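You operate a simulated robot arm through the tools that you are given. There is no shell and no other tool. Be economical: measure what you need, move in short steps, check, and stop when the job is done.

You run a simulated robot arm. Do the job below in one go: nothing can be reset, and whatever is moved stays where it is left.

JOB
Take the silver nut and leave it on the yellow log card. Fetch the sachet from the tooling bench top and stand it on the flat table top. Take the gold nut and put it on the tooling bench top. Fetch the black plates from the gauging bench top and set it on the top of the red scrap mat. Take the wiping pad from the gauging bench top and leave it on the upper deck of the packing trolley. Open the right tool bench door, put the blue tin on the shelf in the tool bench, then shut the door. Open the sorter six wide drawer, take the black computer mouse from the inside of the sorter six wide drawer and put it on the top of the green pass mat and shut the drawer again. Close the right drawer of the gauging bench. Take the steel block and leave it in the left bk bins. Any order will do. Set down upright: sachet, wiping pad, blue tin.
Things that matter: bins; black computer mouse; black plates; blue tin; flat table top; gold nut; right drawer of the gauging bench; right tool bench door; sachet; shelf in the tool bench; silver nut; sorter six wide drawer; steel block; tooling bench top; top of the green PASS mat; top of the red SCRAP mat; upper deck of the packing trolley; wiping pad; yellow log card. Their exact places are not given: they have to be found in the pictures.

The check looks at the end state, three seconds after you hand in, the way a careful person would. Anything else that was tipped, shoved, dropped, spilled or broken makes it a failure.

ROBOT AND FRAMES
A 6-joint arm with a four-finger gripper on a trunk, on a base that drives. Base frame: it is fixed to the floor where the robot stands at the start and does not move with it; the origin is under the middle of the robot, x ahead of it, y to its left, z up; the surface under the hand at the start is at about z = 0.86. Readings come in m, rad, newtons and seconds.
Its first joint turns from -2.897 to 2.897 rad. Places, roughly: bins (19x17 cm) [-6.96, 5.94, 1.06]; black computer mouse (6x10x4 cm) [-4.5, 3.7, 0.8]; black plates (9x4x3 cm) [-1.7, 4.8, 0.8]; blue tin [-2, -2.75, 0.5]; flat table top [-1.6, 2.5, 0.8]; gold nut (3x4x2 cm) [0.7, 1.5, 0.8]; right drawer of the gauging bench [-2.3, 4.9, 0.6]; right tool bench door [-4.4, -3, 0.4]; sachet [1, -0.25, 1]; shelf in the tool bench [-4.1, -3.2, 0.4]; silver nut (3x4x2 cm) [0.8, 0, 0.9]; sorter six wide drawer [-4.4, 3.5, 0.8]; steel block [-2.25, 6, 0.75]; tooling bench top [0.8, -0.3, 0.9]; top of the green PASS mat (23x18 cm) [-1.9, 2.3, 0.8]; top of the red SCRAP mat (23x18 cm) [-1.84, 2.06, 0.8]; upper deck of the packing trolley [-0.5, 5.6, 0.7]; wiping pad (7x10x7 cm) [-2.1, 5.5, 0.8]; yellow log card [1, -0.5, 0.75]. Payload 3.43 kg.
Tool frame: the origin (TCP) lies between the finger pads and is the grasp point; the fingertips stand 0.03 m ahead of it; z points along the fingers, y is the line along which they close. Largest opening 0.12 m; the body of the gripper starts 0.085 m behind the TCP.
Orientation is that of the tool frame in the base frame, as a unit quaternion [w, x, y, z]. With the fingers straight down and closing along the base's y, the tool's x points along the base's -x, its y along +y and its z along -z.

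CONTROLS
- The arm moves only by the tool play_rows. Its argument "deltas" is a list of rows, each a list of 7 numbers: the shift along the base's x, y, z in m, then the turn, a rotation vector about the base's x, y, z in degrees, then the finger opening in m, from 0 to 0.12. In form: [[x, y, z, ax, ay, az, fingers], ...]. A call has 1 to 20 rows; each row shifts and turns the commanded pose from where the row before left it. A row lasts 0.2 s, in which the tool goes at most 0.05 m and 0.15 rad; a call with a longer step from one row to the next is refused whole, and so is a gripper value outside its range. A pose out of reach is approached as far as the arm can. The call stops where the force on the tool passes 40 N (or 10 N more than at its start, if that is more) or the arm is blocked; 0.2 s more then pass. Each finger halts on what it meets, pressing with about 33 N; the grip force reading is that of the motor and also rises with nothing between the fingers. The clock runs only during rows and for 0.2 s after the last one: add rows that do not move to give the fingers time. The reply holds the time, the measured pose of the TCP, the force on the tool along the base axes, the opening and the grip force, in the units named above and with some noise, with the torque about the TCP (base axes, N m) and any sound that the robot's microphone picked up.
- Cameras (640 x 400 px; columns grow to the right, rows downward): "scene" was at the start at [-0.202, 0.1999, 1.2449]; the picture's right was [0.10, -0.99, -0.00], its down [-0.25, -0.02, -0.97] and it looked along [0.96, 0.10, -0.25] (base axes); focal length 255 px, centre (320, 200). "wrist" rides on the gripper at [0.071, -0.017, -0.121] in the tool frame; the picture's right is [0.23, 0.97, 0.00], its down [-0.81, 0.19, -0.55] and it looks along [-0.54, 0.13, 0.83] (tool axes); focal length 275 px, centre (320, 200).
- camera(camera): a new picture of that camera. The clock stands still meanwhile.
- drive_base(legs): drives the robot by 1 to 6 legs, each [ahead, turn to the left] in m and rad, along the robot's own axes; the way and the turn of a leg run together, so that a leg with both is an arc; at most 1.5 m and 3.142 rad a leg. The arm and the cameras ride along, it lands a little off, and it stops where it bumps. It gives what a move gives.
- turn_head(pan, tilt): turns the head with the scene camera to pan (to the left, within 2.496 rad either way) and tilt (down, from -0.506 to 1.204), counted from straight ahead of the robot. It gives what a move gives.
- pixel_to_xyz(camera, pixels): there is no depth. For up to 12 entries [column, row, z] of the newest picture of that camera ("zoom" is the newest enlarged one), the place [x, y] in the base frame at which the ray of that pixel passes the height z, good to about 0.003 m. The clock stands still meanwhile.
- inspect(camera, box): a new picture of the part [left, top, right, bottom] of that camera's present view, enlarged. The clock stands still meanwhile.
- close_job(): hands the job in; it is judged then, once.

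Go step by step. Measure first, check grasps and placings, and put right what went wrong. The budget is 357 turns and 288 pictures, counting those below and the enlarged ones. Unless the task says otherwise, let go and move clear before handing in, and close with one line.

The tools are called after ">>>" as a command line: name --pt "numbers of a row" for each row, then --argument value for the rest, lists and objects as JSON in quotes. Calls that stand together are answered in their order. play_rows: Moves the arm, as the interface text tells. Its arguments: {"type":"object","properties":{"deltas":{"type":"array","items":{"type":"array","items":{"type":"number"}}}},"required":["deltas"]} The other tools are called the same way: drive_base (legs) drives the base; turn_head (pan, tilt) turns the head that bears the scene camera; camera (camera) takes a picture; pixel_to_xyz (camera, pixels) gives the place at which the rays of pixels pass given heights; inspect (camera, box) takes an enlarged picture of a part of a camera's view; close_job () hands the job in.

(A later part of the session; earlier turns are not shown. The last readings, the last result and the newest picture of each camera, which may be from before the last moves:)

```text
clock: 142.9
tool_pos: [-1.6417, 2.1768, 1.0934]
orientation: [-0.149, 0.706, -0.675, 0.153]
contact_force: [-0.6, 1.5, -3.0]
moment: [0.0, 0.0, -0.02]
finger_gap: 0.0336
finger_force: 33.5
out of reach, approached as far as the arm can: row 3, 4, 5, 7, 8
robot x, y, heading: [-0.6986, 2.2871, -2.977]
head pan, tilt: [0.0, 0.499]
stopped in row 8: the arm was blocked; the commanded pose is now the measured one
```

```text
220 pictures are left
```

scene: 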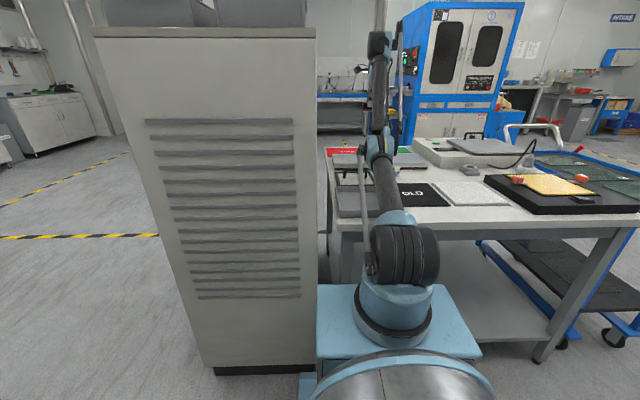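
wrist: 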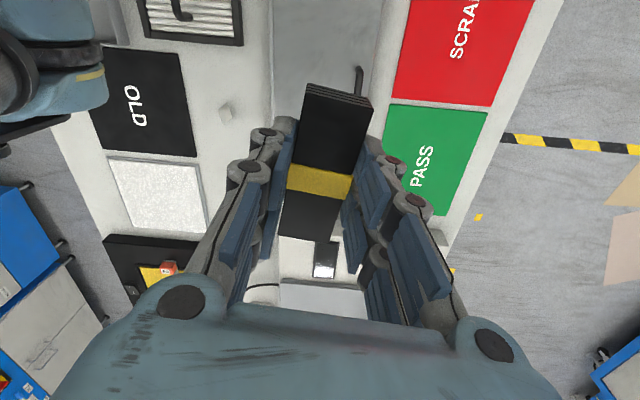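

>>> play_rows --pt "-0.03 0.0 0.015 0 0 0 0.02" --pt "-0.03 0.0 0.015 0 0 0 0.02" --pt "-0.02 0.0 0.0 0 8 0 0.02" --pt "-0.02 0 0 0 8 0 0.02" --pt "-0.03 0 0 0 8 0 0.02" --pt "-0.03 0 0 0 8 0 0.02" --pt "-0.03 0 0 0 8 0 0.02" --pt "0.04 0 0 0 0 0 0.02" --pt "0.045 0 0 0 0 0 0.02" --pt "0.045 0 0 0 0 0 0.02" --pt "0.045 0 0 0 0 0 0.02" --pt "0.045 0 0 0 0 0 0.02" --pt "0.045 0 0 0 0 0 0.02"

>>> camera --camera "scene"

```text
clock: 145.7
tool_pos: [-1.7675, 2.158, 1.1568]
orientation: [0.078, 0.716, -0.688, -0.087]
contact_force: [-0.6, -0.2, -3.2]
moment: [-0.02, -0.09, 0.04]
finger_gap: 0.0335
finger_force: 33.1
out of reach, approached as far as the arm can: row 9, 10, 11, 12, 13
robot x, y, heading: [-0.7005, 2.2845, -2.973]
head pan, tilt: [0.0, 0.499]
```

```text
219 pictures are left
```

scene: 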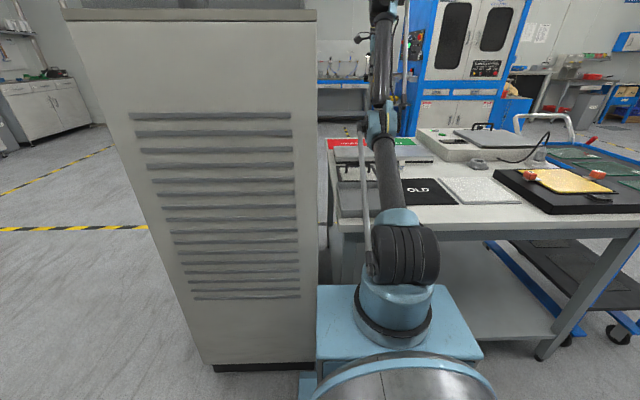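

>>> play_rows --pt "-0.04 0.0 0.01 0 0 0 0.02" --pt "-0.04 0.0 0.01 0 0 0 0.02" --pt "-0.04 0.0 0.01 0 0 0 0.02" --pt "-0.04 0 0.01 0 0 0 0.02" --pt "0 0 0 0 0 0 0.02"

>>> play_rows --pt "0.02 0.0 0.0 0 -8 0 0.02" --pt "0.02 0.0 0.0 0 -8 0 0.02" --pt "0.03 0.0 0 0 -6 0 0.02" --pt "0.04 0 0 0 0 0 0.02" --pt "0.04 0 0 0 0 0 0.02" --pt "0.04 0 0 0 0 0 0.02" --pt "0.04 0 0 0 0 0 0.02"

>>> camera --camera "scene"

```text
clock: 146.9
tool_pos: [-1.8389, 2.1596, 1.1618]
orientation: [0.079, 0.715, -0.689, -0.087]
contact_force: [0.7, 0.1, -1.9]
moment: [0.02, 0.01, 0.02]
finger_gap: 0.0336
finger_force: 33.1
out of reach, approached as far as the arm can: row 2, 3, 4
robot x, y, heading: [-0.7011, 2.2858, -2.976]
head pan, tilt: [0.0, 0.499]
```

```text
clock: 148.5
tool_pos: [-1.6677, 2.1568, 1.1652]
orientation: [-0.054, 0.719, -0.691, 0.053]
contact_force: [-0.8, -0.2, -3.7]
moment: [-0.01, -0.03, 0.0]
finger_gap: 0.0339
finger_force: 32.7
out of reach, approached as far as the arm can: row 1, 5, 6, 7
robot x, y, heading: [-0.703, 2.285, -2.974]
head pan, tilt: [0.0, 0.499]
```

```text
218 pictures are left
```

scene: 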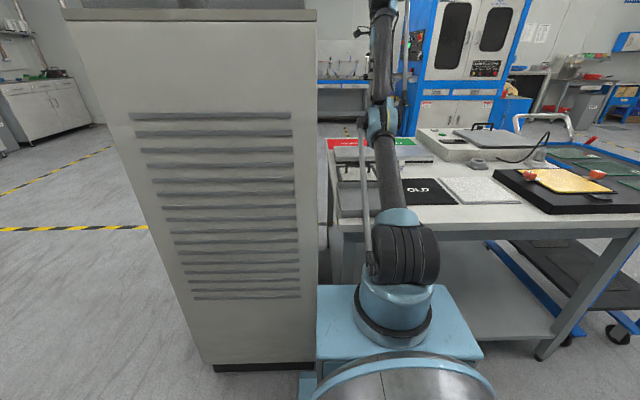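

>>> play_rows --pt "-0.04 0.0 0.0 0 8 0 0.02" --pt "-0.04 0.0 0.0 0 8 0 0.02" --pt "-0.04 0.0 0.0 0 8 0 0.02" --pt "-0.04 0 0.0 0 8 0 0.02" --pt "-0.04 0 0 0 4 0 0.02" --pt "-0.03 0 0 0 0 0 0.02" --pt "-0.02 0 0 0 0 0 0.02" --pt "0 0 0 0 -8 0 0.02" --pt "0 0 0 0 -8 0 0.02" --pt "0 0 0 0 -8 0 0.02" --pt "0 0 0 0 -6 0 0.02" --pt "0.045 0 0 0 0 0 0.02" --pt "0.045 0 0 0 0 0 0.02" --pt "0.045 0 0 0 0 0 0.02" --pt "0.045 0 0 0 0 0 0.02" --pt "0.045 0 0 0 0 0 0.02" --pt "0.045 0 0 0 0 0 0.02" --pt "0.045 0 0 0 0 0 0.02"

>>> camera --camera "scene"

```text
clock: 152.3
tool_pos: [-1.7338, 2.14, 1.2018]
orientation: [0.066, 0.717, -0.69, -0.072]
contact_force: [-0.7, 0.0, -3.8]
moment: [-0.01, -0.06, 0.01]
finger_gap: 0.0338
finger_force: 32.5
out of reach, approached as far as the arm can: row 7, 8, 9, 10, 11, 14, 15, 16, 17, 18
robot x, y, heading: [-0.7013, 2.2858, -2.975]
head pan, tilt: [0.0, 0.499]
```

```text
217 pictures are left
```

scene: 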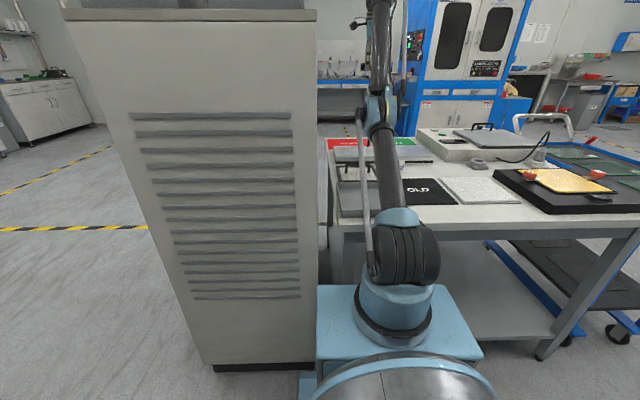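

Orientation is frozen whenever a pose is out of reach. So I creep to the exact stretch limit first, and then pitch the tool about the wrist in the next call so that every pose stays reachable.

>>> play_rows --pt "-0.03 0.0 0.015 0 0 0 0.02" --pt "-0.02 0.0 0.01 0 0 0 0.02" --pt "-0.01 0.0 0.005 0 0 0 0.02" --pt "-0.01 0 0.005 0 0 0 0.02" --pt "0 0 0 0 0 0 0.02"

>>> play_rows --pt "-0.005 0.0 0.003 0 0 0 0.02" --pt "-0.005 0.0 0.003 0 0 0 0.02" --pt "0 0 0 0 0 0 0.02"

>>> play_rows --pt "0.0375 0.0 -0.0047 0 -8 0 0.02" --pt "0.0378 0.0 0.0004 0 -8 0 0.02" --pt "0.0376 0.0 0.0055 0 -8 0 0.02" --pt "0.03 0 -0.015 0 0 0 0.02" --pt "0.03 0 -0.015 0 0 0 0.02" --pt "0.03 0 -0.015 0 0 0 0.02" --pt "0.03 0 -0.015 0 0 0 0.02"

```text
clock: 153.5
tool_pos: [-1.7745, 2.1421, 1.2239]
orientation: [0.066, 0.717, -0.69, -0.074]
contact_force: [0.8, 0.1, -2.3]
moment: [0.02, -0.04, 0.0]
finger_gap: 0.0336
finger_force: 33.4
out of reach, approached as far as the arm can: row 2, 3, 4
robot x, y, heading: [-0.7005, 2.2875, -2.975]
head pan, tilt: [0.0, 0.499]
```

```text
clock: 154.3
tool_pos: [-1.7754, 2.14, 1.2236]
orientation: [0.067, 0.717, -0.69, -0.074]
contact_force: [1.1, 0.0, -2.7]
moment: [0.01, -0.01, 0.02]
finger_gap: 0.0339
finger_force: 33.1
out of reach, approached as far as the arm can: row 1, 2
robot x, y, heading: [-0.7035, 2.2872, -2.971]
head pan, tilt: [0.0, 0.499]
```

```text
clock: 155.9
tool_pos: [-1.6257, 2.124, 1.2115]
orientation: [-0.078, 0.716, -0.689, 0.076]
contact_force: [1.4, 0.1, -2.6]
moment: [-0.01, 0.01, -0.02]
finger_gap: 0.0337
finger_force: 33.1
out of reach, approached as far as the arm can: row 5, 6, 7
robot x, y, heading: [-0.6991, 2.2889, -2.975]
head pan, tilt: [0.0, 0.499]
```

>>> play_rows --pt "-0.02 0.0 0.01 0 0 0 0.02" --pt "-0.02 0.0 0.01 0 0 0 0.02" --pt "-0.01 0.0 0.005 0 0 0 0.02" --pt "0 0 0 0 0 0 0.02"

>>> play_rows --pt "-0.005 0.0 0.003 0 0 0 0.02" --pt "-0.005 0.0 0.003 0 0 0 0.02" --pt "0 0 0 0 0 0 0.02"

>>> play_rows --pt "-0.037 0.0 -0.0057 0 8 0 0.02" --pt "-0.0374 0.0 -0.0005 0 8 0 0.02" --pt "-0.037 0.0 0.0048 0 8 0 0.02" --pt "0.03 0 -0.015 0 0 0 0.02" --pt "0.03 0 -0.015 0 0 0 0.02" --pt "0.03 0 -0.015 0 0 0 0.02" --pt "0.03 0 -0.015 0 0 0 0.02"

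```text
clock: 156.9
tool_pos: [-1.6701, 2.1279, 1.2273]
orientation: [-0.079, 0.717, -0.688, 0.077]
contact_force: [-0.4, 0.7, -3.0]
moment: [-0.02, 0.06, 0.01]
finger_gap: 0.0335
finger_force: 32.8
out of reach, approached as far as the arm can: row 2, 3
robot x, y, heading: [-0.6984, 2.2862, -2.975]
head pan, tilt: [0.0, 0.499]
```

```text
clock: 157.7
tool_pos: [-1.6685, 2.1274, 1.2269]
orientation: [-0.078, 0.717, -0.689, 0.076]
contact_force: [-0.3, -0.8, -2.5]
moment: [-0.01, 0.03, 0.02]
finger_gap: 0.0337
finger_force: 32.6
out of reach, approached as far as the arm can: row 1, 2
robot x, y, heading: [-0.7023, 2.288, -2.975]
head pan, tilt: [0.0, 0.499]
```

```text
clock: 159.3
tool_pos: [-1.7301, 2.1229, 1.1995]
orientation: [0.067, 0.717, -0.69, -0.073]
contact_force: [-0.1, 0.0, -2.5]
moment: [0.04, -0.03, 0.0]
finger_gap: 0.0337
finger_force: 32.5
out of reach, approached as far as the arm can: row 2, 5, 6, 7
robot x, y, heading: [-0.7031, 2.2865, -2.978]
head pan, tilt: [0.0, 0.499]
```

The inward limit is always 3.3 cm, so it is an elbow limit. I'll pitch the tool much further nose-back about a fixed wrist near full stretch; once the wrist saturates, the elbow has to cross over.

>>> play_rows --pt "-0.022 0.0 0.012 0 0 0 0.02" --pt "0.0374 0.0 -0.0048 0 -8 0 0.02" --pt "0.0377 0.0 0.0004 0 -8 0 0.02" --pt "0.0372 0.0 0.0056 0 -8 0 0.02" --pt "0.0361 0 0.0107 0 -8 0 0.02" --pt "0.0343 0 0.0157 0 -8 0 0.02" --pt "0.0317 0 0.0203 0 -8 0 0.02" --pt "0.0286 0 0.0245 0 -8 0 0.02" --pt "0.0249 0 0.0282 0 -8 0 0.02" --pt "0.0207 0 0.0315 0 -8 0 0.02"

>>> camera --camera "scene"

```text
clock: 161.5
tool_pos: [-1.5058, 2.0596, 1.3187]
orientation: [0.13, -0.68, 0.691, -0.208]
contact_force: [-2.3, 0.0, -4.4]
moment: [-0.04, -0.2, 0.02]
finger_gap: 0.0336
finger_force: 33.4
out of reach, approached as far as the arm can: row 6, 7, 8, 9, 10
robot x, y, heading: [-0.7039, 2.2886, -2.973]
head pan, tilt: [0.0, 0.499]
```

```text
216 pictures are left
```

scene: 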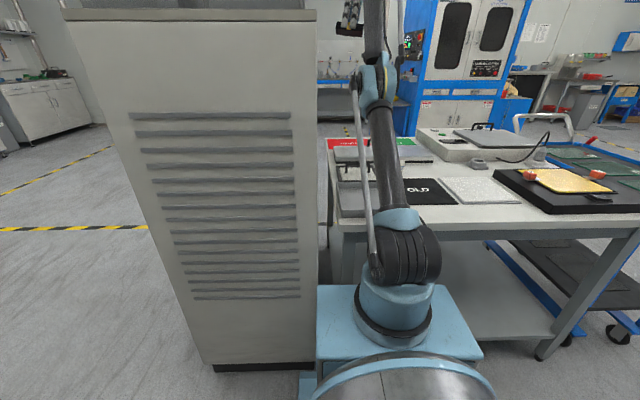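

>>> play_rows --pt "0.04 0.01 0 0 0 0 0.02" --pt "0.04 0.01 0 0 0 0 0.02" --pt "0.04 0.01 0 0 0 0 0.02" --pt "0.04 0.01 0 0 0 0 0.02"

>>> camera --camera "wrist"

```text
clock: 162.5
tool_pos: [-1.4161, 2.0787, 1.3978]
orientation: [0.131, -0.681, 0.69, -0.208]
contact_force: [-1.8, -0.3, -3.5]
moment: [0.01, -0.1, 0.02]
finger_gap: 0.0336
finger_force: 33.2
out of reach, approached as far as the arm can: row 1, 2, 3, 4
robot x, y, heading: [-0.7005, 2.2877, -2.973]
head pan, tilt: [0.0, 0.499]
```

```text
215 pictures are left
```

wrist: 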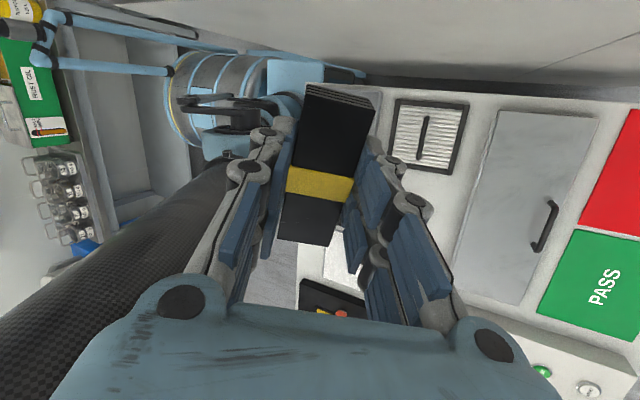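

The wrist saturates at about 28° lean. I stretch to straight here and then pitch further with a small inward shift, so the elbow is driven over.

>>> play_rows --pt "-0.02 0.0 0.015 0 0 0 0.02" --pt "-0.02 0.0 0.015 0 0 0 0.02" --pt "-0.01 0.0 0.008 0 0 0 0.02" --pt "0 0 0 0 0 0 0.02"

>>> play_rows --pt "0.0357 0.0 0.0173 0 -8 0 0.02" --pt "0.033 0.0 0.021 0 -8 0 0.02" --pt "0.03 0.0 0.025 0 -8 0 0.02" --pt "0 0 0 0 0 0 0.02"

>>> play_rows --pt "0.03 0.01 -0.02 0 0 0 0.02" --pt "0.03 0.01 -0.02 0 0 0 0.02" --pt "0.03 0.01 -0.02 0 0 0 0.02" --pt "0.03 0.01 -0.02 0 0 0 0.02"

```text
clock: 163.5
tool_pos: [-1.4316, 2.0851, 1.3924]
orientation: [0.13, -0.681, 0.69, -0.207]
contact_force: [-0.2, 0.5, -2.0]
moment: [0.0, 0.0, -0.05]
finger_gap: 0.0338
finger_force: 33.3
out of reach, approached as far as the arm can: row 1, 2, 3
robot x, y, heading: [-0.7011, 2.2853, -2.975]
head pan, tilt: [0.0, 0.499]
```

```text
clock: 164.5
tool_pos: [-1.3826, 2.0527, 1.4188]
orientation: [0.129, -0.668, 0.697, -0.228]
contact_force: [0.9, 0.2, -2.1]
moment: [0.0, 0.03, -0.01]
finger_gap: 0.0335
finger_force: 32.9
out of reach, approached as far as the arm can: row 1, 2, 3
robot x, y, heading: [-0.6967, 2.2911, -2.975]
head pan, tilt: [0.0, 0.499]
```

```text
clock: 165.5
tool_pos: [-1.2624, 2.0916, 1.3365]
orientation: [0.128, -0.667, 0.698, -0.227]
contact_force: [-1.8, -0.3, -4.1]
moment: [0.01, -0.11, 0.06]
finger_gap: 0.0337
finger_force: 33.2
out of reach, approached as far as the arm can: row 1
robot x, y, heading: [-0.6984, 2.2867, -2.98]
head pan, tilt: [0.0, 0.499]
```

The elbow has crossed over: the tool pulled in to x -1.26. I bring the tool back to vertical and check.

>>> play_rows --pt "0 0 0 2.19 7.2 0 0.02" --pt "0 0 0 2.19 7.2 0 0.02" --pt "0 0 0 2.19 7.2 0 0.02" --pt "0 0 0 2.19 7.2 0 0.02" --pt "0 0 -0.03 0 0 0 0.02" --pt "0 0 -0.04 0 0 0 0.02"

>>> camera --camera "scene"

>>> camera --camera "wrist"

```text
clock: 166.9
tool_pos: [-1.2642, 2.0894, 1.2668]
orientation: [0.001, -0.691, 0.722, -0.002]
contact_force: [-0.6, 0.2, -2.8]
moment: [0.04, 0.01, 0.0]
finger_gap: 0.0336
finger_force: 33.2
robot x, y, heading: [-0.7042, 2.2852, -2.974]
head pan, tilt: [0.0, 0.499]
```

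```text
214 pictures are left
```

scene: 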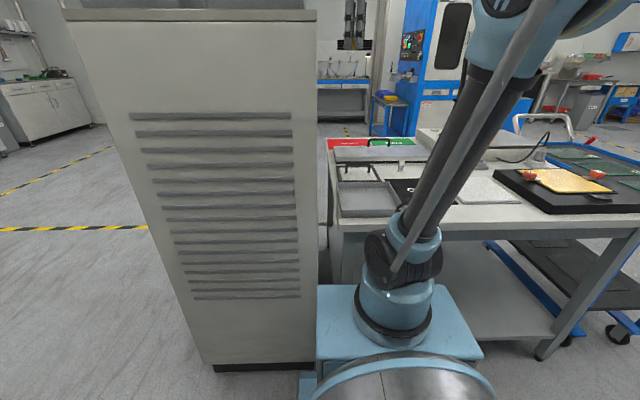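

```text
213 pictures are left
```

wrist: 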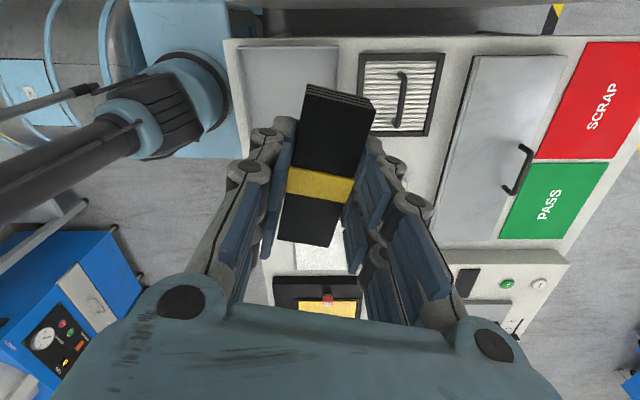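

The arm is recovered and the table undisturbed. I'll drive around the machine to the far side of the table: back out, down the aisle, then west.

>>> drive_base --legs '[[-0.35, 0], [0, 1.404], [1.45, 0]]'

>>> turn_head --pan -1.4 --tilt 0.3

>>> camera --camera "scene"

```text
clock: 179.9
tool_pos: [-0.2878, 0.3305, 1.2674]
orientation: [-0.003, 0.993, -0.12, 0.001]
contact_force: [-0.8, -1.1, -2.0]
moment: [-0.01, 0.01, -0.01]
finger_gap: 0.0336
finger_force: 33.0
robot x, y, heading: [-0.3742, 0.9228, -1.601]
head pan, tilt: [0.0, 0.499]
```

```text
clock: 181.4
tool_pos: [-0.2877, 0.3457, 1.2747]
orientation: [0.004, 0.993, -0.119, 0.0]
contact_force: [0.4, -0.1, -2.7]
moment: [0.01, 0.01, 0.04]
finger_gap: 0.0337
finger_force: 32.5
robot x, y, heading: [-0.3681, 0.9238, -1.601]
head pan, tilt: [-1.4, 0.3]
```

```text
212 pictures are left
```

scene: 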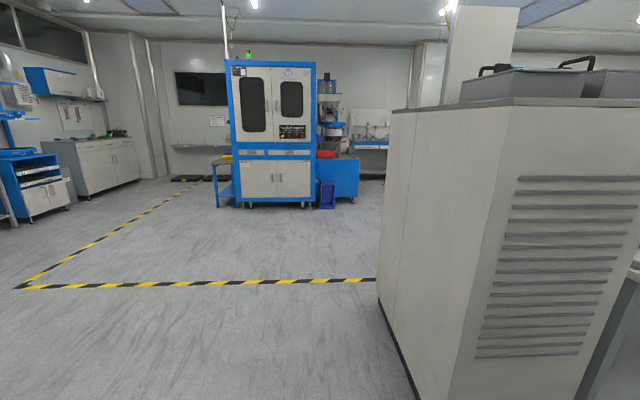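

The floor to the west is open. I turn and drive along y≈0.85 past the machine.

>>> drive_base --legs '[[0, -1.487], [1.2, 0], [1.2, 0], [0, -1.52]]'

>>> turn_head --pan -0.3 --tilt 0.4

>>> camera --camera "scene"

```text
clock: 201.6
tool_pos: [-2.9138, 1.4341, 1.2748]
orientation: [-0.001, 0.052, 0.999, 0.004]
contact_force: [0.1, -0.8, -1.6]
moment: [0.01, -0.02, 0.0]
finger_gap: 0.0335
finger_force: 33.0
robot x, y, heading: [-2.7613, 0.8734, 1.684]
head pan, tilt: [-1.4, 0.3]
```

```text
clock: 202.9
tool_pos: [-2.9108, 1.4196, 1.28]
orientation: [-0.003, 0.051, 0.999, 0.009]
contact_force: [0.1, 0.2, -2.7]
moment: [-0.03, 0.03, -0.02]
finger_gap: 0.0338
finger_force: 33.5
robot x, y, heading: [-2.7631, 0.8751, 1.68]
head pan, tilt: [-0.3, 0.4]
```

```text
211 pictures are left
```

scene: 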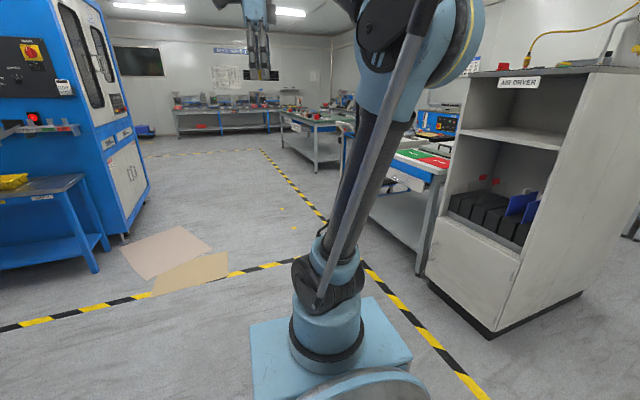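

>>> pixel_to_xyz --camera "scene" --pixels '[[152, 292, 0.0], [230, 275, 0.0], [211, 248, 0.0], [120, 246, 0.0], [97, 272, 0.0], [420, 275, 0.0], [430, 158, 0.8], [447, 172, 0.8], [492, 335, 0.0], [427, 278, 0.0], [395, 175, 0.8], [346, 150, 0.8]]'

```text
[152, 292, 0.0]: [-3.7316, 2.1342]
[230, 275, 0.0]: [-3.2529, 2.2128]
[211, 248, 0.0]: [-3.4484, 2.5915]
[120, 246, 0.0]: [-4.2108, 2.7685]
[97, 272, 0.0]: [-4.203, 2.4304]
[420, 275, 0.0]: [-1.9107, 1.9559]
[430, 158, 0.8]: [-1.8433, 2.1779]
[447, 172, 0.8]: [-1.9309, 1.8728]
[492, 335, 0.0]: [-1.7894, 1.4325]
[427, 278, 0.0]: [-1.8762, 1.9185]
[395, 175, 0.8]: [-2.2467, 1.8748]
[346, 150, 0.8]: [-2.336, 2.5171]
```

>>> drive_base --legs '[[1.1, 0], [0, -1.45]]'

>>> turn_head --pan 0.1 --tilt 0.6

>>> camera --camera "scene"

>>> camera --camera "wrist"

```text
clock: 212.7
tool_pos: [-2.3652, 2.1953, 1.2811]
orientation: [0.005, 0.696, 0.718, 0.008]
contact_force: [1.1, -0.1, -3.3]
moment: [0.01, -0.02, 0.03]
finger_gap: 0.0339
finger_force: 33.1
robot x, y, heading: [-2.8839, 1.9847, 0.241]
head pan, tilt: [-0.3, 0.4]
```

```text
clock: 213.5
tool_pos: [-2.381, 2.1917, 1.2863]
orientation: [0.008, 0.695, 0.719, 0.013]
contact_force: [0.3, -0.1, -2.7]
moment: [0.02, 0.01, 0.0]
finger_gap: 0.0337
finger_force: 32.7
robot x, y, heading: [-2.8913, 1.9852, 0.245]
head pan, tilt: [0.099, 0.6]
```

```text
210 pictures are left
```

scene: 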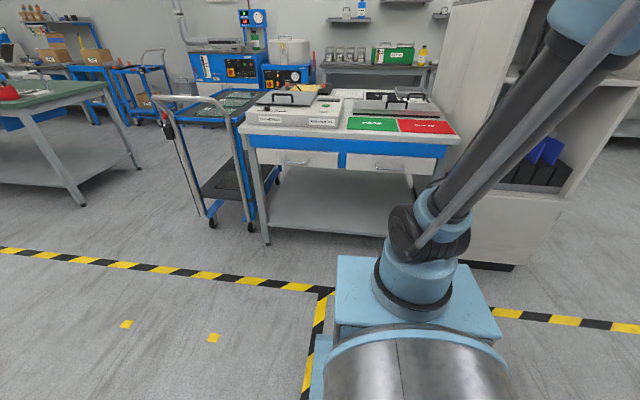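

```text
209 pictures are left
```

wrist: 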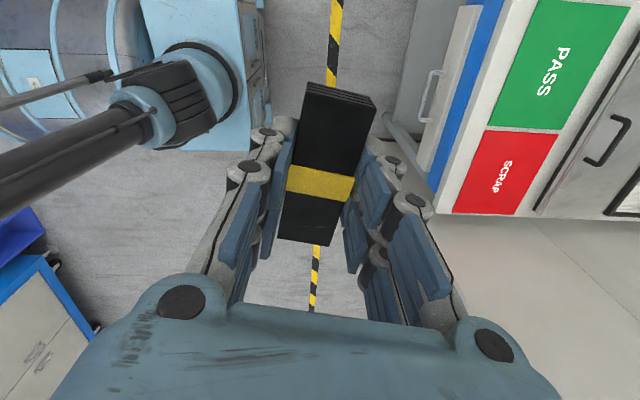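

>>> pixel_to_xyz --camera "wrist" --pixels '[[487, 130, 0.802], [557, 133, 0.802], [517, 213, 0.802], [454, 212, 0.802], [532, 0, 0.802], [627, 5, 0.802], [565, 128, 0.802], [490, 122, 0.802]]'

```text
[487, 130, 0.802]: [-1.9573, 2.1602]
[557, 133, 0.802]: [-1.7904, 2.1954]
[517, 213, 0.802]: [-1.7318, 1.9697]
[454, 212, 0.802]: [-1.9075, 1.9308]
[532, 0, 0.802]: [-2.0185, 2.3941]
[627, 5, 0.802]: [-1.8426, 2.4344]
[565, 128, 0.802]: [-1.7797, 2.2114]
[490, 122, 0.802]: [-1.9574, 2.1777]
```

>>> play_rows --pt "0.0434 -0.0106 0 -0.4 1.7 0 0.02" --pt "0.0434 -0.0106 0 0 0 0 0.02" --pt "0.0434 -0.0106 0 0 0 0 0.02" --pt "0.0434 -0.0106 0 0 0 0 0.02" --pt "0.0434 -0.0106 0 0 0 0 0.02" --pt "0.0434 -0.0106 -0.02 0 0 0 0.02" --pt "0.0434 -0.0106 -0.02 0 0 0 0.02" --pt "0.0434 -0.0106 -0.02 0 0 0 0.02" --pt "0.0434 -0.0106 -0.02 0 0 0 0.02" --pt "0.0434 -0.0106 -0.02 0 0 0 0.02" --pt "0.0434 -0.0106 -0.02 0 0 0 0.02" --pt "0.0434 -0.0106 -0.02 0 0 0 0.02" --pt "0 0 -0.045 0 0 0 0.02" --pt "0 0 -0.045 0 0 0 0.02" --pt "0 0 -0.045 0 0 0 0.02" --pt "0 0 -0.045 0 0 0 0.02"

>>> camera --camera "wrist"

```text
clock: 216.9
tool_pos: [-1.8585, 2.0633, 0.9661]
orientation: [-0.001, 0.695, 0.719, 0.0]
contact_force: [0.2, -0.9, -1.9]
moment: [0.0, -0.01, -0.02]
finger_gap: 0.0338
finger_force: 32.8
robot x, y, heading: [-2.885, 1.9868, 0.244]
head pan, tilt: [0.099, 0.6]
```

```text
208 pictures are left
```

wrist: 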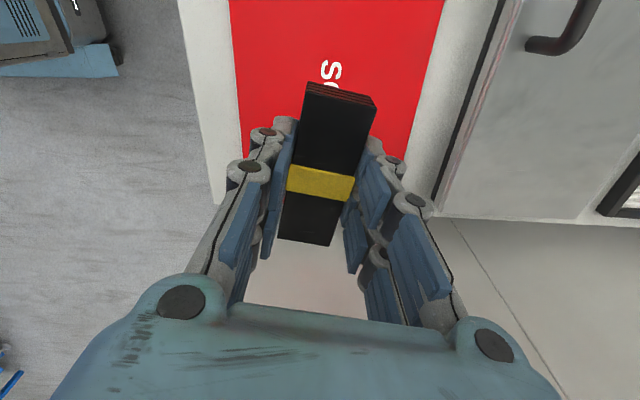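

>>> play_rows --pt "0 0 -0.045 0 0 0 0.02" --pt "0 0 -0.04 0 0 0 0.02" --pt "0 0 -0.03 0 0 0 0.02" --pt "0 0 -0.007 0 0 0 0.02" --pt "0 0 0 0 0 0 0.02"

>>> play_rows --pt "0 0 -0.003 0 0 0 0.02" --pt "0 0 0 0 0 0 0.02"

```text
clock: 218.1
tool_pos: [-1.8599, 2.0643, 0.8457]
orientation: [0.0, 0.695, 0.719, 0.001]
contact_force: [-0.5, -0.6, -2.7]
moment: [-0.04, 0.01, 0.0]
finger_gap: 0.0334
finger_force: 33.0
robot x, y, heading: [-2.8888, 1.9845, 0.241]
head pan, tilt: [0.099, 0.6]
```

```text
clock: 218.7
tool_pos: [-1.8606, 2.0652, 0.8432]
orientation: [0.0, 0.696, 0.718, 0.0]
contact_force: [-0.2, 0.2, -2.1]
moment: [0.0, 0.01, 0.06]
finger_gap: 0.0338
finger_force: 33.0
robot x, y, heading: [-2.8867, 1.9849, 0.248]
head pan, tilt: [0.099, 0.6]
```

>>> play_rows --pt "0 0 -0.003 0 0 0 0.02" --pt "0 0 0 0 0 0 0.02"

>>> play_rows --pt "0 0 -0.002 0 0 0 0.02" --pt "0 0 0 0 0 0 0.02"

```text
clock: 219.3
tool_pos: [-1.8601, 2.0657, 0.8394]
orientation: [0.0, 0.695, 0.719, 0.001]
contact_force: [0.8, -0.1, -2.5]
moment: [0.02, -0.03, 0.0]
finger_gap: 0.0339
finger_force: 33.5
robot x, y, heading: [-2.8894, 1.9823, 0.245]
head pan, tilt: [0.099, 0.6]
```

```text
clock: 219.9
tool_pos: [-1.8606, 2.0655, 0.8362]
orientation: [0.0, 0.696, 0.718, 0.001]
contact_force: [0.7, 0.0, -2.6]
moment: [0.0, -0.03, 0.0]
finger_gap: 0.0337
finger_force: 33.4
robot x, y, heading: [-2.8827, 1.9872, 0.242]
head pan, tilt: [0.099, 0.6]
```

>>> play_rows --pt "0 0 -0.003 0 0 0 0.02" --pt "0 0 0 0 0 0 0.02"

>>> play_rows --pt "0 0 -0.002 0 0 0 0.02" --pt "0 0 0 0 0 0 0.02"

```text
clock: 220.5
tool_pos: [-1.8594, 2.0674, 0.8358]
orientation: [0.0, 0.695, 0.719, 0.0]
contact_force: [7.5, 1.9, 23.0]
moment: [0.06, -0.3, -0.01]
finger_gap: 0.0341
finger_force: 33.4
robot x, y, heading: [-2.8878, 1.9829, 0.246]
head pan, tilt: [0.099, 0.6]
```

```text
clock: 220.9
tool_pos: [-1.8695, 2.0635, 0.8453]
orientation: [0.003, 0.695, 0.719, 0.006]
contact_force: [2.0, 0.3, -6.4]
moment: [-0.03, 0.23, -0.03]
finger_gap: 0.0335
finger_force: 32.9
robot x, y, heading: [-2.8888, 1.9861, 0.244]
head pan, tilt: [0.099, 0.6]
stopped in row 1: the force on the tool passed its limit at 46 N (the readings are from after the stop); the commanded pose is now the measured one
```

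Contact lies at about 0.836. The stop lifted the tool to 0.845, so I lower again to just touching and release.

>>> play_rows --pt "0 0 -0.006 0 0 0 0.02" --pt "0 0 0 0 0 0 0.02"

>>> play_rows --pt "0 0 -0.002 0 0 0 0.02" --pt "0 0 0 0 0 0 0.02"

```text
clock: 221.5
tool_pos: [-1.8701, 2.0623, 0.8389]
orientation: [0.004, 0.695, 0.719, 0.006]
contact_force: [0.4, 0.1, -2.5]
moment: [0.0, 0.0, -0.01]
finger_gap: 0.0338
finger_force: 33.0
robot x, y, heading: [-2.8862, 1.9852, 0.239]
head pan, tilt: [0.099, 0.6]
```

```text
clock: 222.1
tool_pos: [-1.8705, 2.0633, 0.8369]
orientation: [0.004, 0.695, 0.719, 0.006]
contact_force: [0.5, -0.6, -2.3]
moment: [0.02, 0.0, 0.05]
finger_gap: 0.0336
finger_force: 33.2
robot x, y, heading: [-2.8835, 1.983, 0.246]
head pan, tilt: [0.099, 0.6]
```

>>> play_rows --pt "0 0 -0.0015 0 0 0 0.02" --pt "0 0 0 0 0 0 0.02" --pt "0 0 0 0 0 0 0.045" --pt "0 0 0 0 0 0 0.06" --pt "0 0 0 0 0 0 0.06" --pt "0 0 0.03 0 0 0 0.06" --pt "0 0 0.045 0 0 0 0.06" --pt "0 0 0.045 0 0 0 0.06" --pt "0 0 0.045 0 0 0 0.06" --pt "-0.03 0 0.035 0 0 0 0.06" --pt "-0.03 0 0.03 0 0 0 0.06"

>>> camera --camera "wrist"

```text
clock: 224.5
tool_pos: [-1.9288, 2.0645, 1.0657]
orientation: [0.002, 0.695, 0.719, 0.005]
contact_force: [0.6, 0.8, -1.4]
moment: [-0.02, 0.12, -0.03]
finger_gap: 0.0599
finger_force: 0.0
robot x, y, heading: [-2.8866, 1.9858, 0.245]
head pan, tilt: [0.099, 0.6]
```

```text
207 pictures are left
```

wrist: 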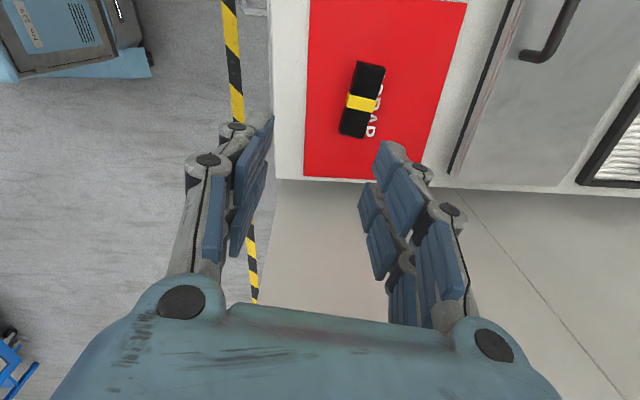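

The plates rest on the red mat. I retract the arm and look around for the sorter and the gauging bench drawers.

>>> play_rows --pt "-0.04 0 0.03 0 0 0 0.06" --pt "-0.04 0 0.03 0 0 0 0.06" --pt "-0.04 0 0.02 0 0 0 0.06" --pt "-0.04 0 0.02 0 0 0 0.06" --pt "-0.045 0 0.0 0 0 0 0.06" --pt "-0.045 0 0.0 0 0 0 0.06" --pt "-0.045 0 0.0 0 0 0 0.06" --pt "-0.045 0 0.0 0 0 0 0.06" --pt "-0.045 0 0.0 0 0 0 0.06" --pt "-0.045 0 0.0 0 0 0 0.06"

>>> turn_head --pan 1.1 --tilt 0.3

>>> camera --camera "scene"

>>> turn_head --pan 2.2 --tilt 0.3

>>> camera --camera "scene"

```text
clock: 226.7
tool_pos: [-2.3607, 2.0648, 1.1665]
orientation: [0.004, 0.696, 0.718, 0.006]
contact_force: [-0.4, 0.7, 0.0]
moment: [-0.02, 0.07, 0.0]
finger_gap: 0.0597
finger_force: 0.1
robot x, y, heading: [-2.8847, 1.9855, 0.245]
head pan, tilt: [0.099, 0.6]
```

```text
clock: 228.0
tool_pos: [-2.3615, 2.0642, 1.1665]
orientation: [0.003, 0.695, 0.719, 0.007]
contact_force: [0.2, 0.8, 0.7]
moment: [0.0, 0.03, 0.0]
finger_gap: 0.0602
finger_force: 0.1
robot x, y, heading: [-2.8897, 1.9834, 0.241]
head pan, tilt: [1.1, 0.3]
```

```text
206 pictures are left
```

scene: 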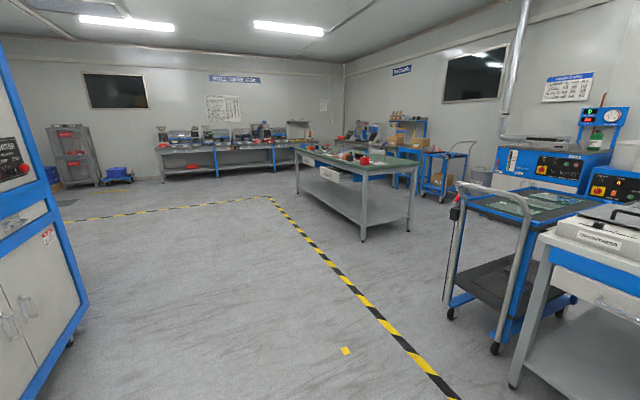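

```text
clock: 229.3
tool_pos: [-2.3595, 2.0628, 1.1661]
orientation: [0.004, 0.696, 0.718, 0.007]
contact_force: [0.5, 0.4, 0.8]
moment: [-0.02, 0.02, -0.01]
finger_gap: 0.0601
finger_force: 0.1
robot x, y, heading: [-2.8845, 1.9834, 0.245]
head pan, tilt: [2.201, 0.3]
```

```text
205 pictures are left
```

scene: 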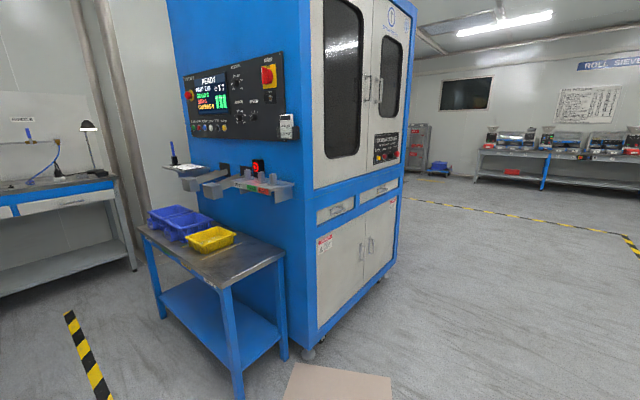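

The sorter cabinet has two small drawers at (338,210) and (375,193). I'll zoom in on those and on the gauging bench.

>>> inspect --camera "scene" --box '[290, 140, 430, 280]'

>>> pixel_to_xyz --camera "scene" --pixels '[[318, 215, 0.75], [355, 203, 0.75], [360, 200, 0.75], [397, 188, 0.75], [310, 352, 0.0], [378, 285, 0.0], [283, 395, 0.0]]'

```text
2.86 times, centred on (360, 210) of scene
```

zoom: 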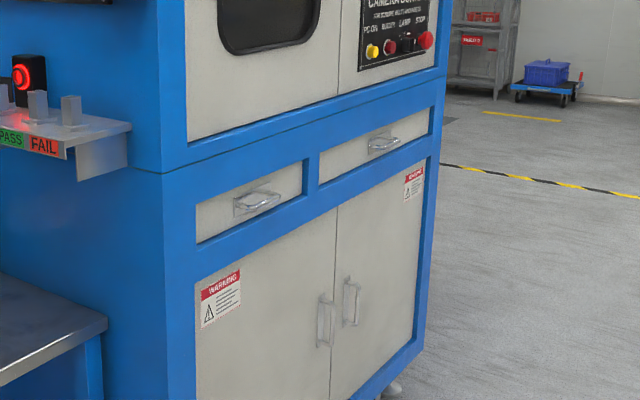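

```text
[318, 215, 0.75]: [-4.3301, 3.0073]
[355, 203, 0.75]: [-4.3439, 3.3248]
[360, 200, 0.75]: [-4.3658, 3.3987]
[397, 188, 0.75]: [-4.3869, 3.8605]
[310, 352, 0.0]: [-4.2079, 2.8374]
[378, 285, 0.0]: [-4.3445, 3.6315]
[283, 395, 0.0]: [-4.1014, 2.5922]
```

The right, wider drawer spans about y 3.40–3.86 on a front at x≈-4.37. I drive to stand in front of it.

>>> drive_base --legs '[[0, 1.498], [0.95, 0], [0.92, 0], [0, 1.56]]'

>>> turn_head --pan 0.1 --tilt 0.5

>>> camera --camera "scene"

>>> camera --camera "wrist"

```text
clock: 247.2
tool_pos: [-3.7745, 3.7646, 1.1664]
orientation: [-0.006, -0.691, 0.723, 0.005]
contact_force: [0.1, -0.2, 0.6]
moment: [0.0, 0.03, 0.01]
finger_gap: 0.0604
finger_force: 0.0
robot x, y, heading: [-3.244, 3.8099, -2.976]
head pan, tilt: [2.201, 0.3]
```

```text
clock: 249.2
tool_pos: [-3.7609, 3.7651, 1.173]
orientation: [-0.011, -0.691, 0.723, 0.007]
contact_force: [0.0, -0.6, -0.2]
moment: [0.03, 0.0, 0.0]
finger_gap: 0.0605
finger_force: 0.2
robot x, y, heading: [-3.2471, 3.8078, -2.982]
head pan, tilt: [0.099, 0.499]
```

```text
203 pictures are left
```

scene: 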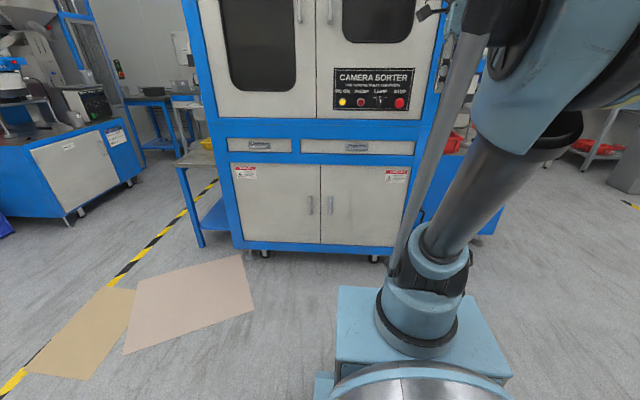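

```text
202 pictures are left
```

wrist: 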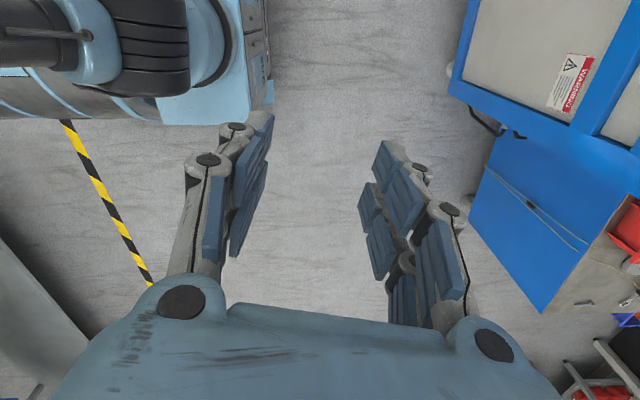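

>>> pixel_to_xyz --camera "scene" --pixels '[[357, 147, 0.7], [357, 147, 0.75], [357, 147, 0.8], [302, 140, 0.75], [302, 153, 0.75], [413, 140, 0.75], [413, 154, 0.75], [357, 147, 0.85], [236, 249, 0.1], [430, 262, 0.1]]'

>>> inspect --camera "scene" --box '[290, 110, 430, 190]'

```text
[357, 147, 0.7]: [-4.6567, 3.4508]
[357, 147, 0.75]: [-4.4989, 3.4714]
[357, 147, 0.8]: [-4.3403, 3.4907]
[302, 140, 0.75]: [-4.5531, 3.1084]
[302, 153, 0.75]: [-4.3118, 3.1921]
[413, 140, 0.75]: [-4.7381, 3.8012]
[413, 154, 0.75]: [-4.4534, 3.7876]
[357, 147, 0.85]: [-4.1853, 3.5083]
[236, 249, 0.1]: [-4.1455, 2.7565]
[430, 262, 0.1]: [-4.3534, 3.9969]
```

```text
4.57 times, centred on (360, 150) of scene
```

zoom: 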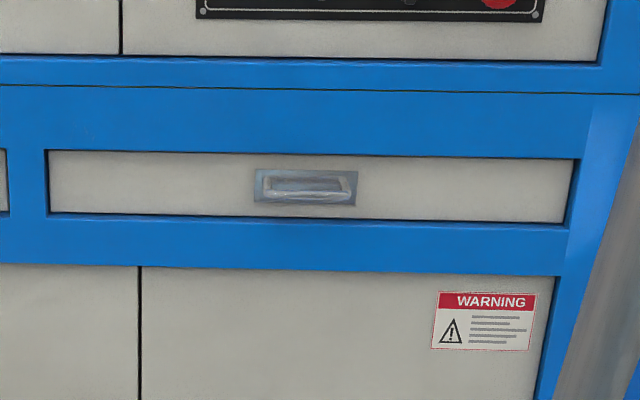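

The wide drawer's handle is near (-4.32, 3.49, 0.80). I back off 0.22 m so the arm has room to pull, then turn the tool to point forward with the fingers closing vertically.

>>> drive_base --legs '[[-0.22, 0]]'

>>> play_rows --pt "-0.02 -0.02 0.02 0 0 7 0.06" --pt "-0.02 -0.02 0.0 0 0 5.4 0.06" --pt "-0.02 -0.02 0 -1.275 7.39 0 0.06" --pt "-0.02 -0.02 0 -1.275 7.39 0 0.06" --pt "-0.02 -0.02 -0.02 -1.275 7.39 0 0.06" --pt "-0.02 -0.02 -0.02 -1.275 7.39 0 0.06" --pt "-0.02 -0.02 -0.03 -1.275 7.39 0 0.06" --pt "-0.02 -0.02 -0.03 -1.275 7.39 0 0.06" --pt "-0.02 0 -0.03 -1.275 7.39 0 0.06" --pt "-0.02 0 -0.03 -1.275 7.39 0 0.06" --pt "-0.02 0 -0.03 -1.275 7.39 0 0.06" --pt "-0.02 0 -0.03 -1.275 7.39 0 0.06" --pt "-0.02 0 -0.03 -1.275 7.39 0 0.06" --pt "-0.02 0 -0.03 -1.275 7.39 0 0.06"

>>> camera --camera "wrist"

```text
clock: 250.9
tool_pos: [-3.5396, 3.8001, 1.1727]
orientation: [-0.011, -0.692, 0.722, 0.007]
contact_force: [0.1, 0.3, 0.7]
moment: [0.04, 0.03, -0.04]
finger_gap: 0.0598
finger_force: 0.1
robot x, y, heading: [-3.0263, 3.8481, -2.972]
head pan, tilt: [0.099, 0.499]
```

```text
clock: 253.9
tool_pos: [-3.8112, 3.6533, 0.9163]
orientation: [0.532, 0.559, -0.443, -0.456]
contact_force: [1.8, 0.3, 1.2]
moment: [0.0, -0.04, 0.03]
finger_gap: 0.0594
finger_force: 0.0
out of reach, approached as far as the arm can: row 14
robot x, y, heading: [-3.0286, 3.8499, -2.966]
head pan, tilt: [0.099, 0.499]
```

```text
200 pictures are left
```

wrist: 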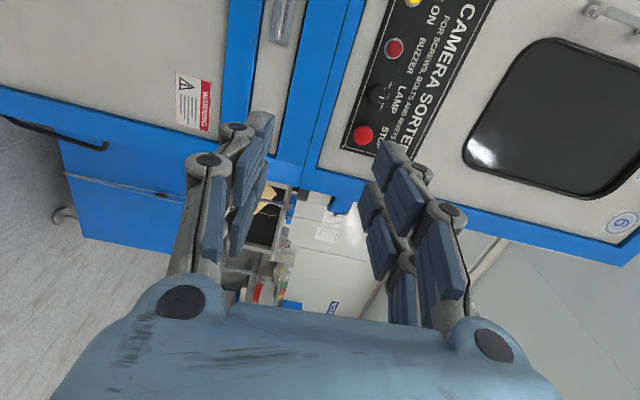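

>>> inspect --camera "wrist" --box '[180, 0, 400, 140]'

>>> pixel_to_xyz --camera "wrist" --pixels '[[286, 20, 0.79], [286, 20, 0.8], [286, 20, 0.81], [286, 20, 0.82], [286, 40, 0.8], [286, 0, 0.8]]'

```text
2.86 times, centred on (290, 70) of wrist
```

zoom: 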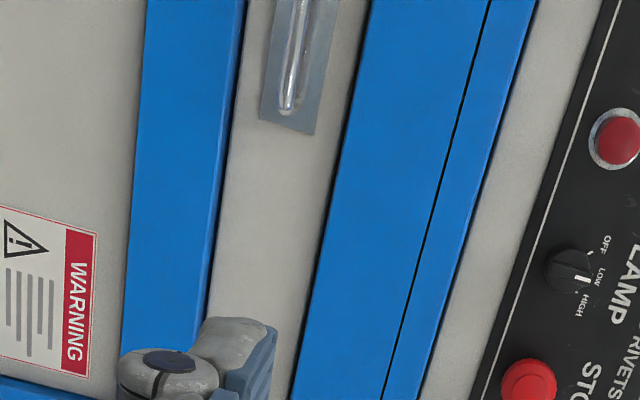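

```text
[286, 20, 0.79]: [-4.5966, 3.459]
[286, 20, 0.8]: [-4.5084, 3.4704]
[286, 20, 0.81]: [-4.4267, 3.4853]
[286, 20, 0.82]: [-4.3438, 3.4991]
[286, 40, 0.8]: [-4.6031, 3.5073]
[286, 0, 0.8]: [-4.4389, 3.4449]
```

>>> play_rows --pt "-0.02 -0.035 -0.02 0 0 0 0.06" --pt "-0.02 -0.035 -0.02 0 0 0 0.06" --pt "-0.025 -0.03 -0.02 0 0 0 0.06" --pt "-0.025 -0.03 -0.02 0 0 0 0.06" --pt "-0.03 -0.01 0 0 0 0 0.06" --pt "0 0 0 0 0 0 0.06"

>>> camera --camera "wrist"

>>> pixel_to_xyz --camera "scene" --pixels '[[320, 200, 0.8]]'

```text
clock: 255.3
tool_pos: [-3.9309, 3.513, 0.8367]
orientation: [0.532, 0.562, -0.451, -0.445]
contact_force: [0.2, 0.0, 0.7]
moment: [-0.03, -0.01, 0.01]
finger_gap: 0.0601
finger_force: 0.0
robot x, y, heading: [-3.0239, 3.8441, -2.973]
head pan, tilt: [0.099, 0.499]
```

```text
198 pictures are left
```

wrist: 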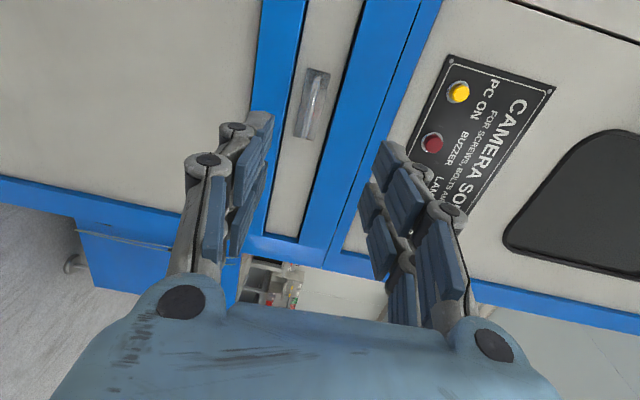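

```text
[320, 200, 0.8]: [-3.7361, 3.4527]
```

>>> pixel_to_xyz --camera "wrist" --pixels '[[314, 103, 0.8], [314, 103, 0.81], [314, 103, 0.82], [314, 103, 0.83], [322, 72, 0.82], [305, 135, 0.82], [300, 103, 0.82], [328, 103, 0.82]]'

>>> inspect --camera "wrist" --box '[260, 40, 370, 160]'

```text
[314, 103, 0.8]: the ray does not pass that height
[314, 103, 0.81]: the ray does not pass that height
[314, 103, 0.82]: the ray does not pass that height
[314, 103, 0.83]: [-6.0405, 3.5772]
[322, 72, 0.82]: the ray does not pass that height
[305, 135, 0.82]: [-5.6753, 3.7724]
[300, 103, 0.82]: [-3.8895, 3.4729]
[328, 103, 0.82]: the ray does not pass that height
```

```text
3.33 times, centred on (315, 100) of wrist
```

zoom: 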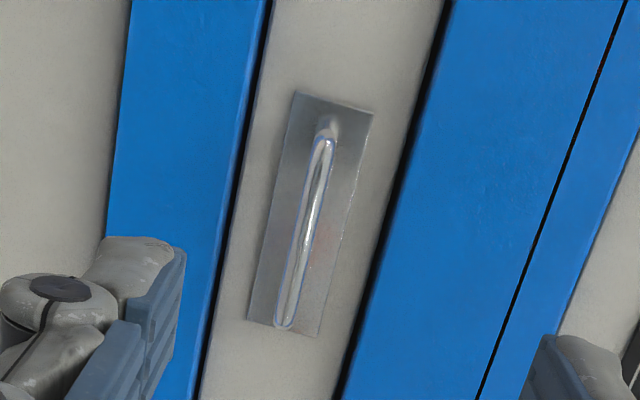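

The bar is at y≈3.50, z≈0.823. I align on that line with a 4 cm opening and advance to just short of it.

>>> play_rows --pt "-0.019 0.045 -0.0127 0 0 0 0.04" --pt "-0.0385 -0.0075 0 0 0 0 0.04" --pt "-0.0385 -0.0075 0 0 0 0 0.04" --pt "-0.0385 -0.0075 0 0 0 0 0.04" --pt "-0.0385 -0.0075 0 0 0 0 0.04" --pt "0 0 0 0 0 0 0.04"

>>> camera --camera "wrist"

>>> camera --camera "scene"

```text
refused: row 1 steps farther than a row can; nothing moved
```

```text
196 pictures are left
```

wrist: 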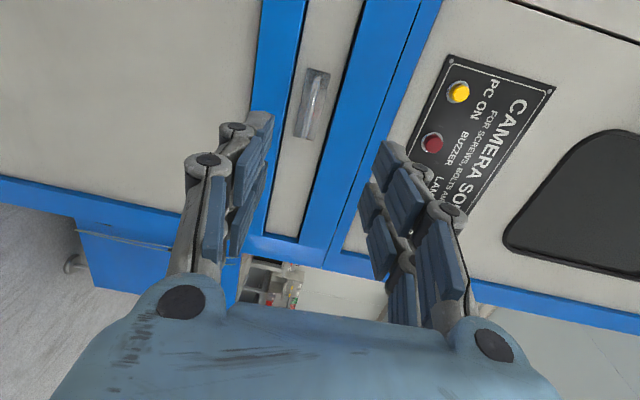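

```text
195 pictures are left
```

scene: 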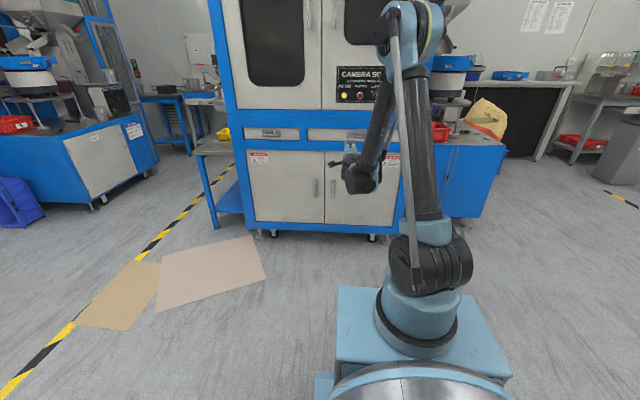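

>>> play_rows --pt "-0.009 0.03 -0.006 0 0 0 0.04" --pt "-0.01 0.015 -0.0067 0 0 0 0.04" --pt "-0.0385 -0.0075 0 0 0 0 0.04" --pt "-0.0385 -0.0075 0 0 0 0 0.04" --pt "-0.0385 -0.0075 0 0 0 0 0.04" --pt "-0.0385 -0.0075 0 0 0 0 0.04" --pt "0 0 0 0 0 0 0.04"

>>> camera --camera "wrist"

```text
clock: 256.9
tool_pos: [-4.103, 3.5263, 0.826]
orientation: [0.532, 0.559, -0.447, -0.452]
contact_force: [0.1, 0.2, -0.8]
moment: [0.02, -0.02, -0.04]
finger_gap: 0.0401
finger_force: 0.1
robot x, y, heading: [-3.0248, 3.8454, -2.974]
head pan, tilt: [0.099, 0.499]
```

```text
194 pictures are left
```

wrist: 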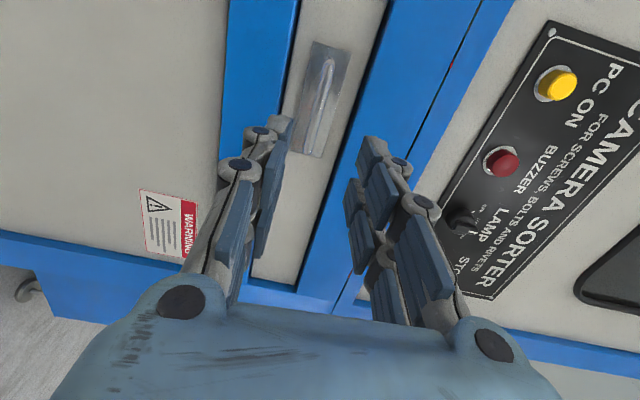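

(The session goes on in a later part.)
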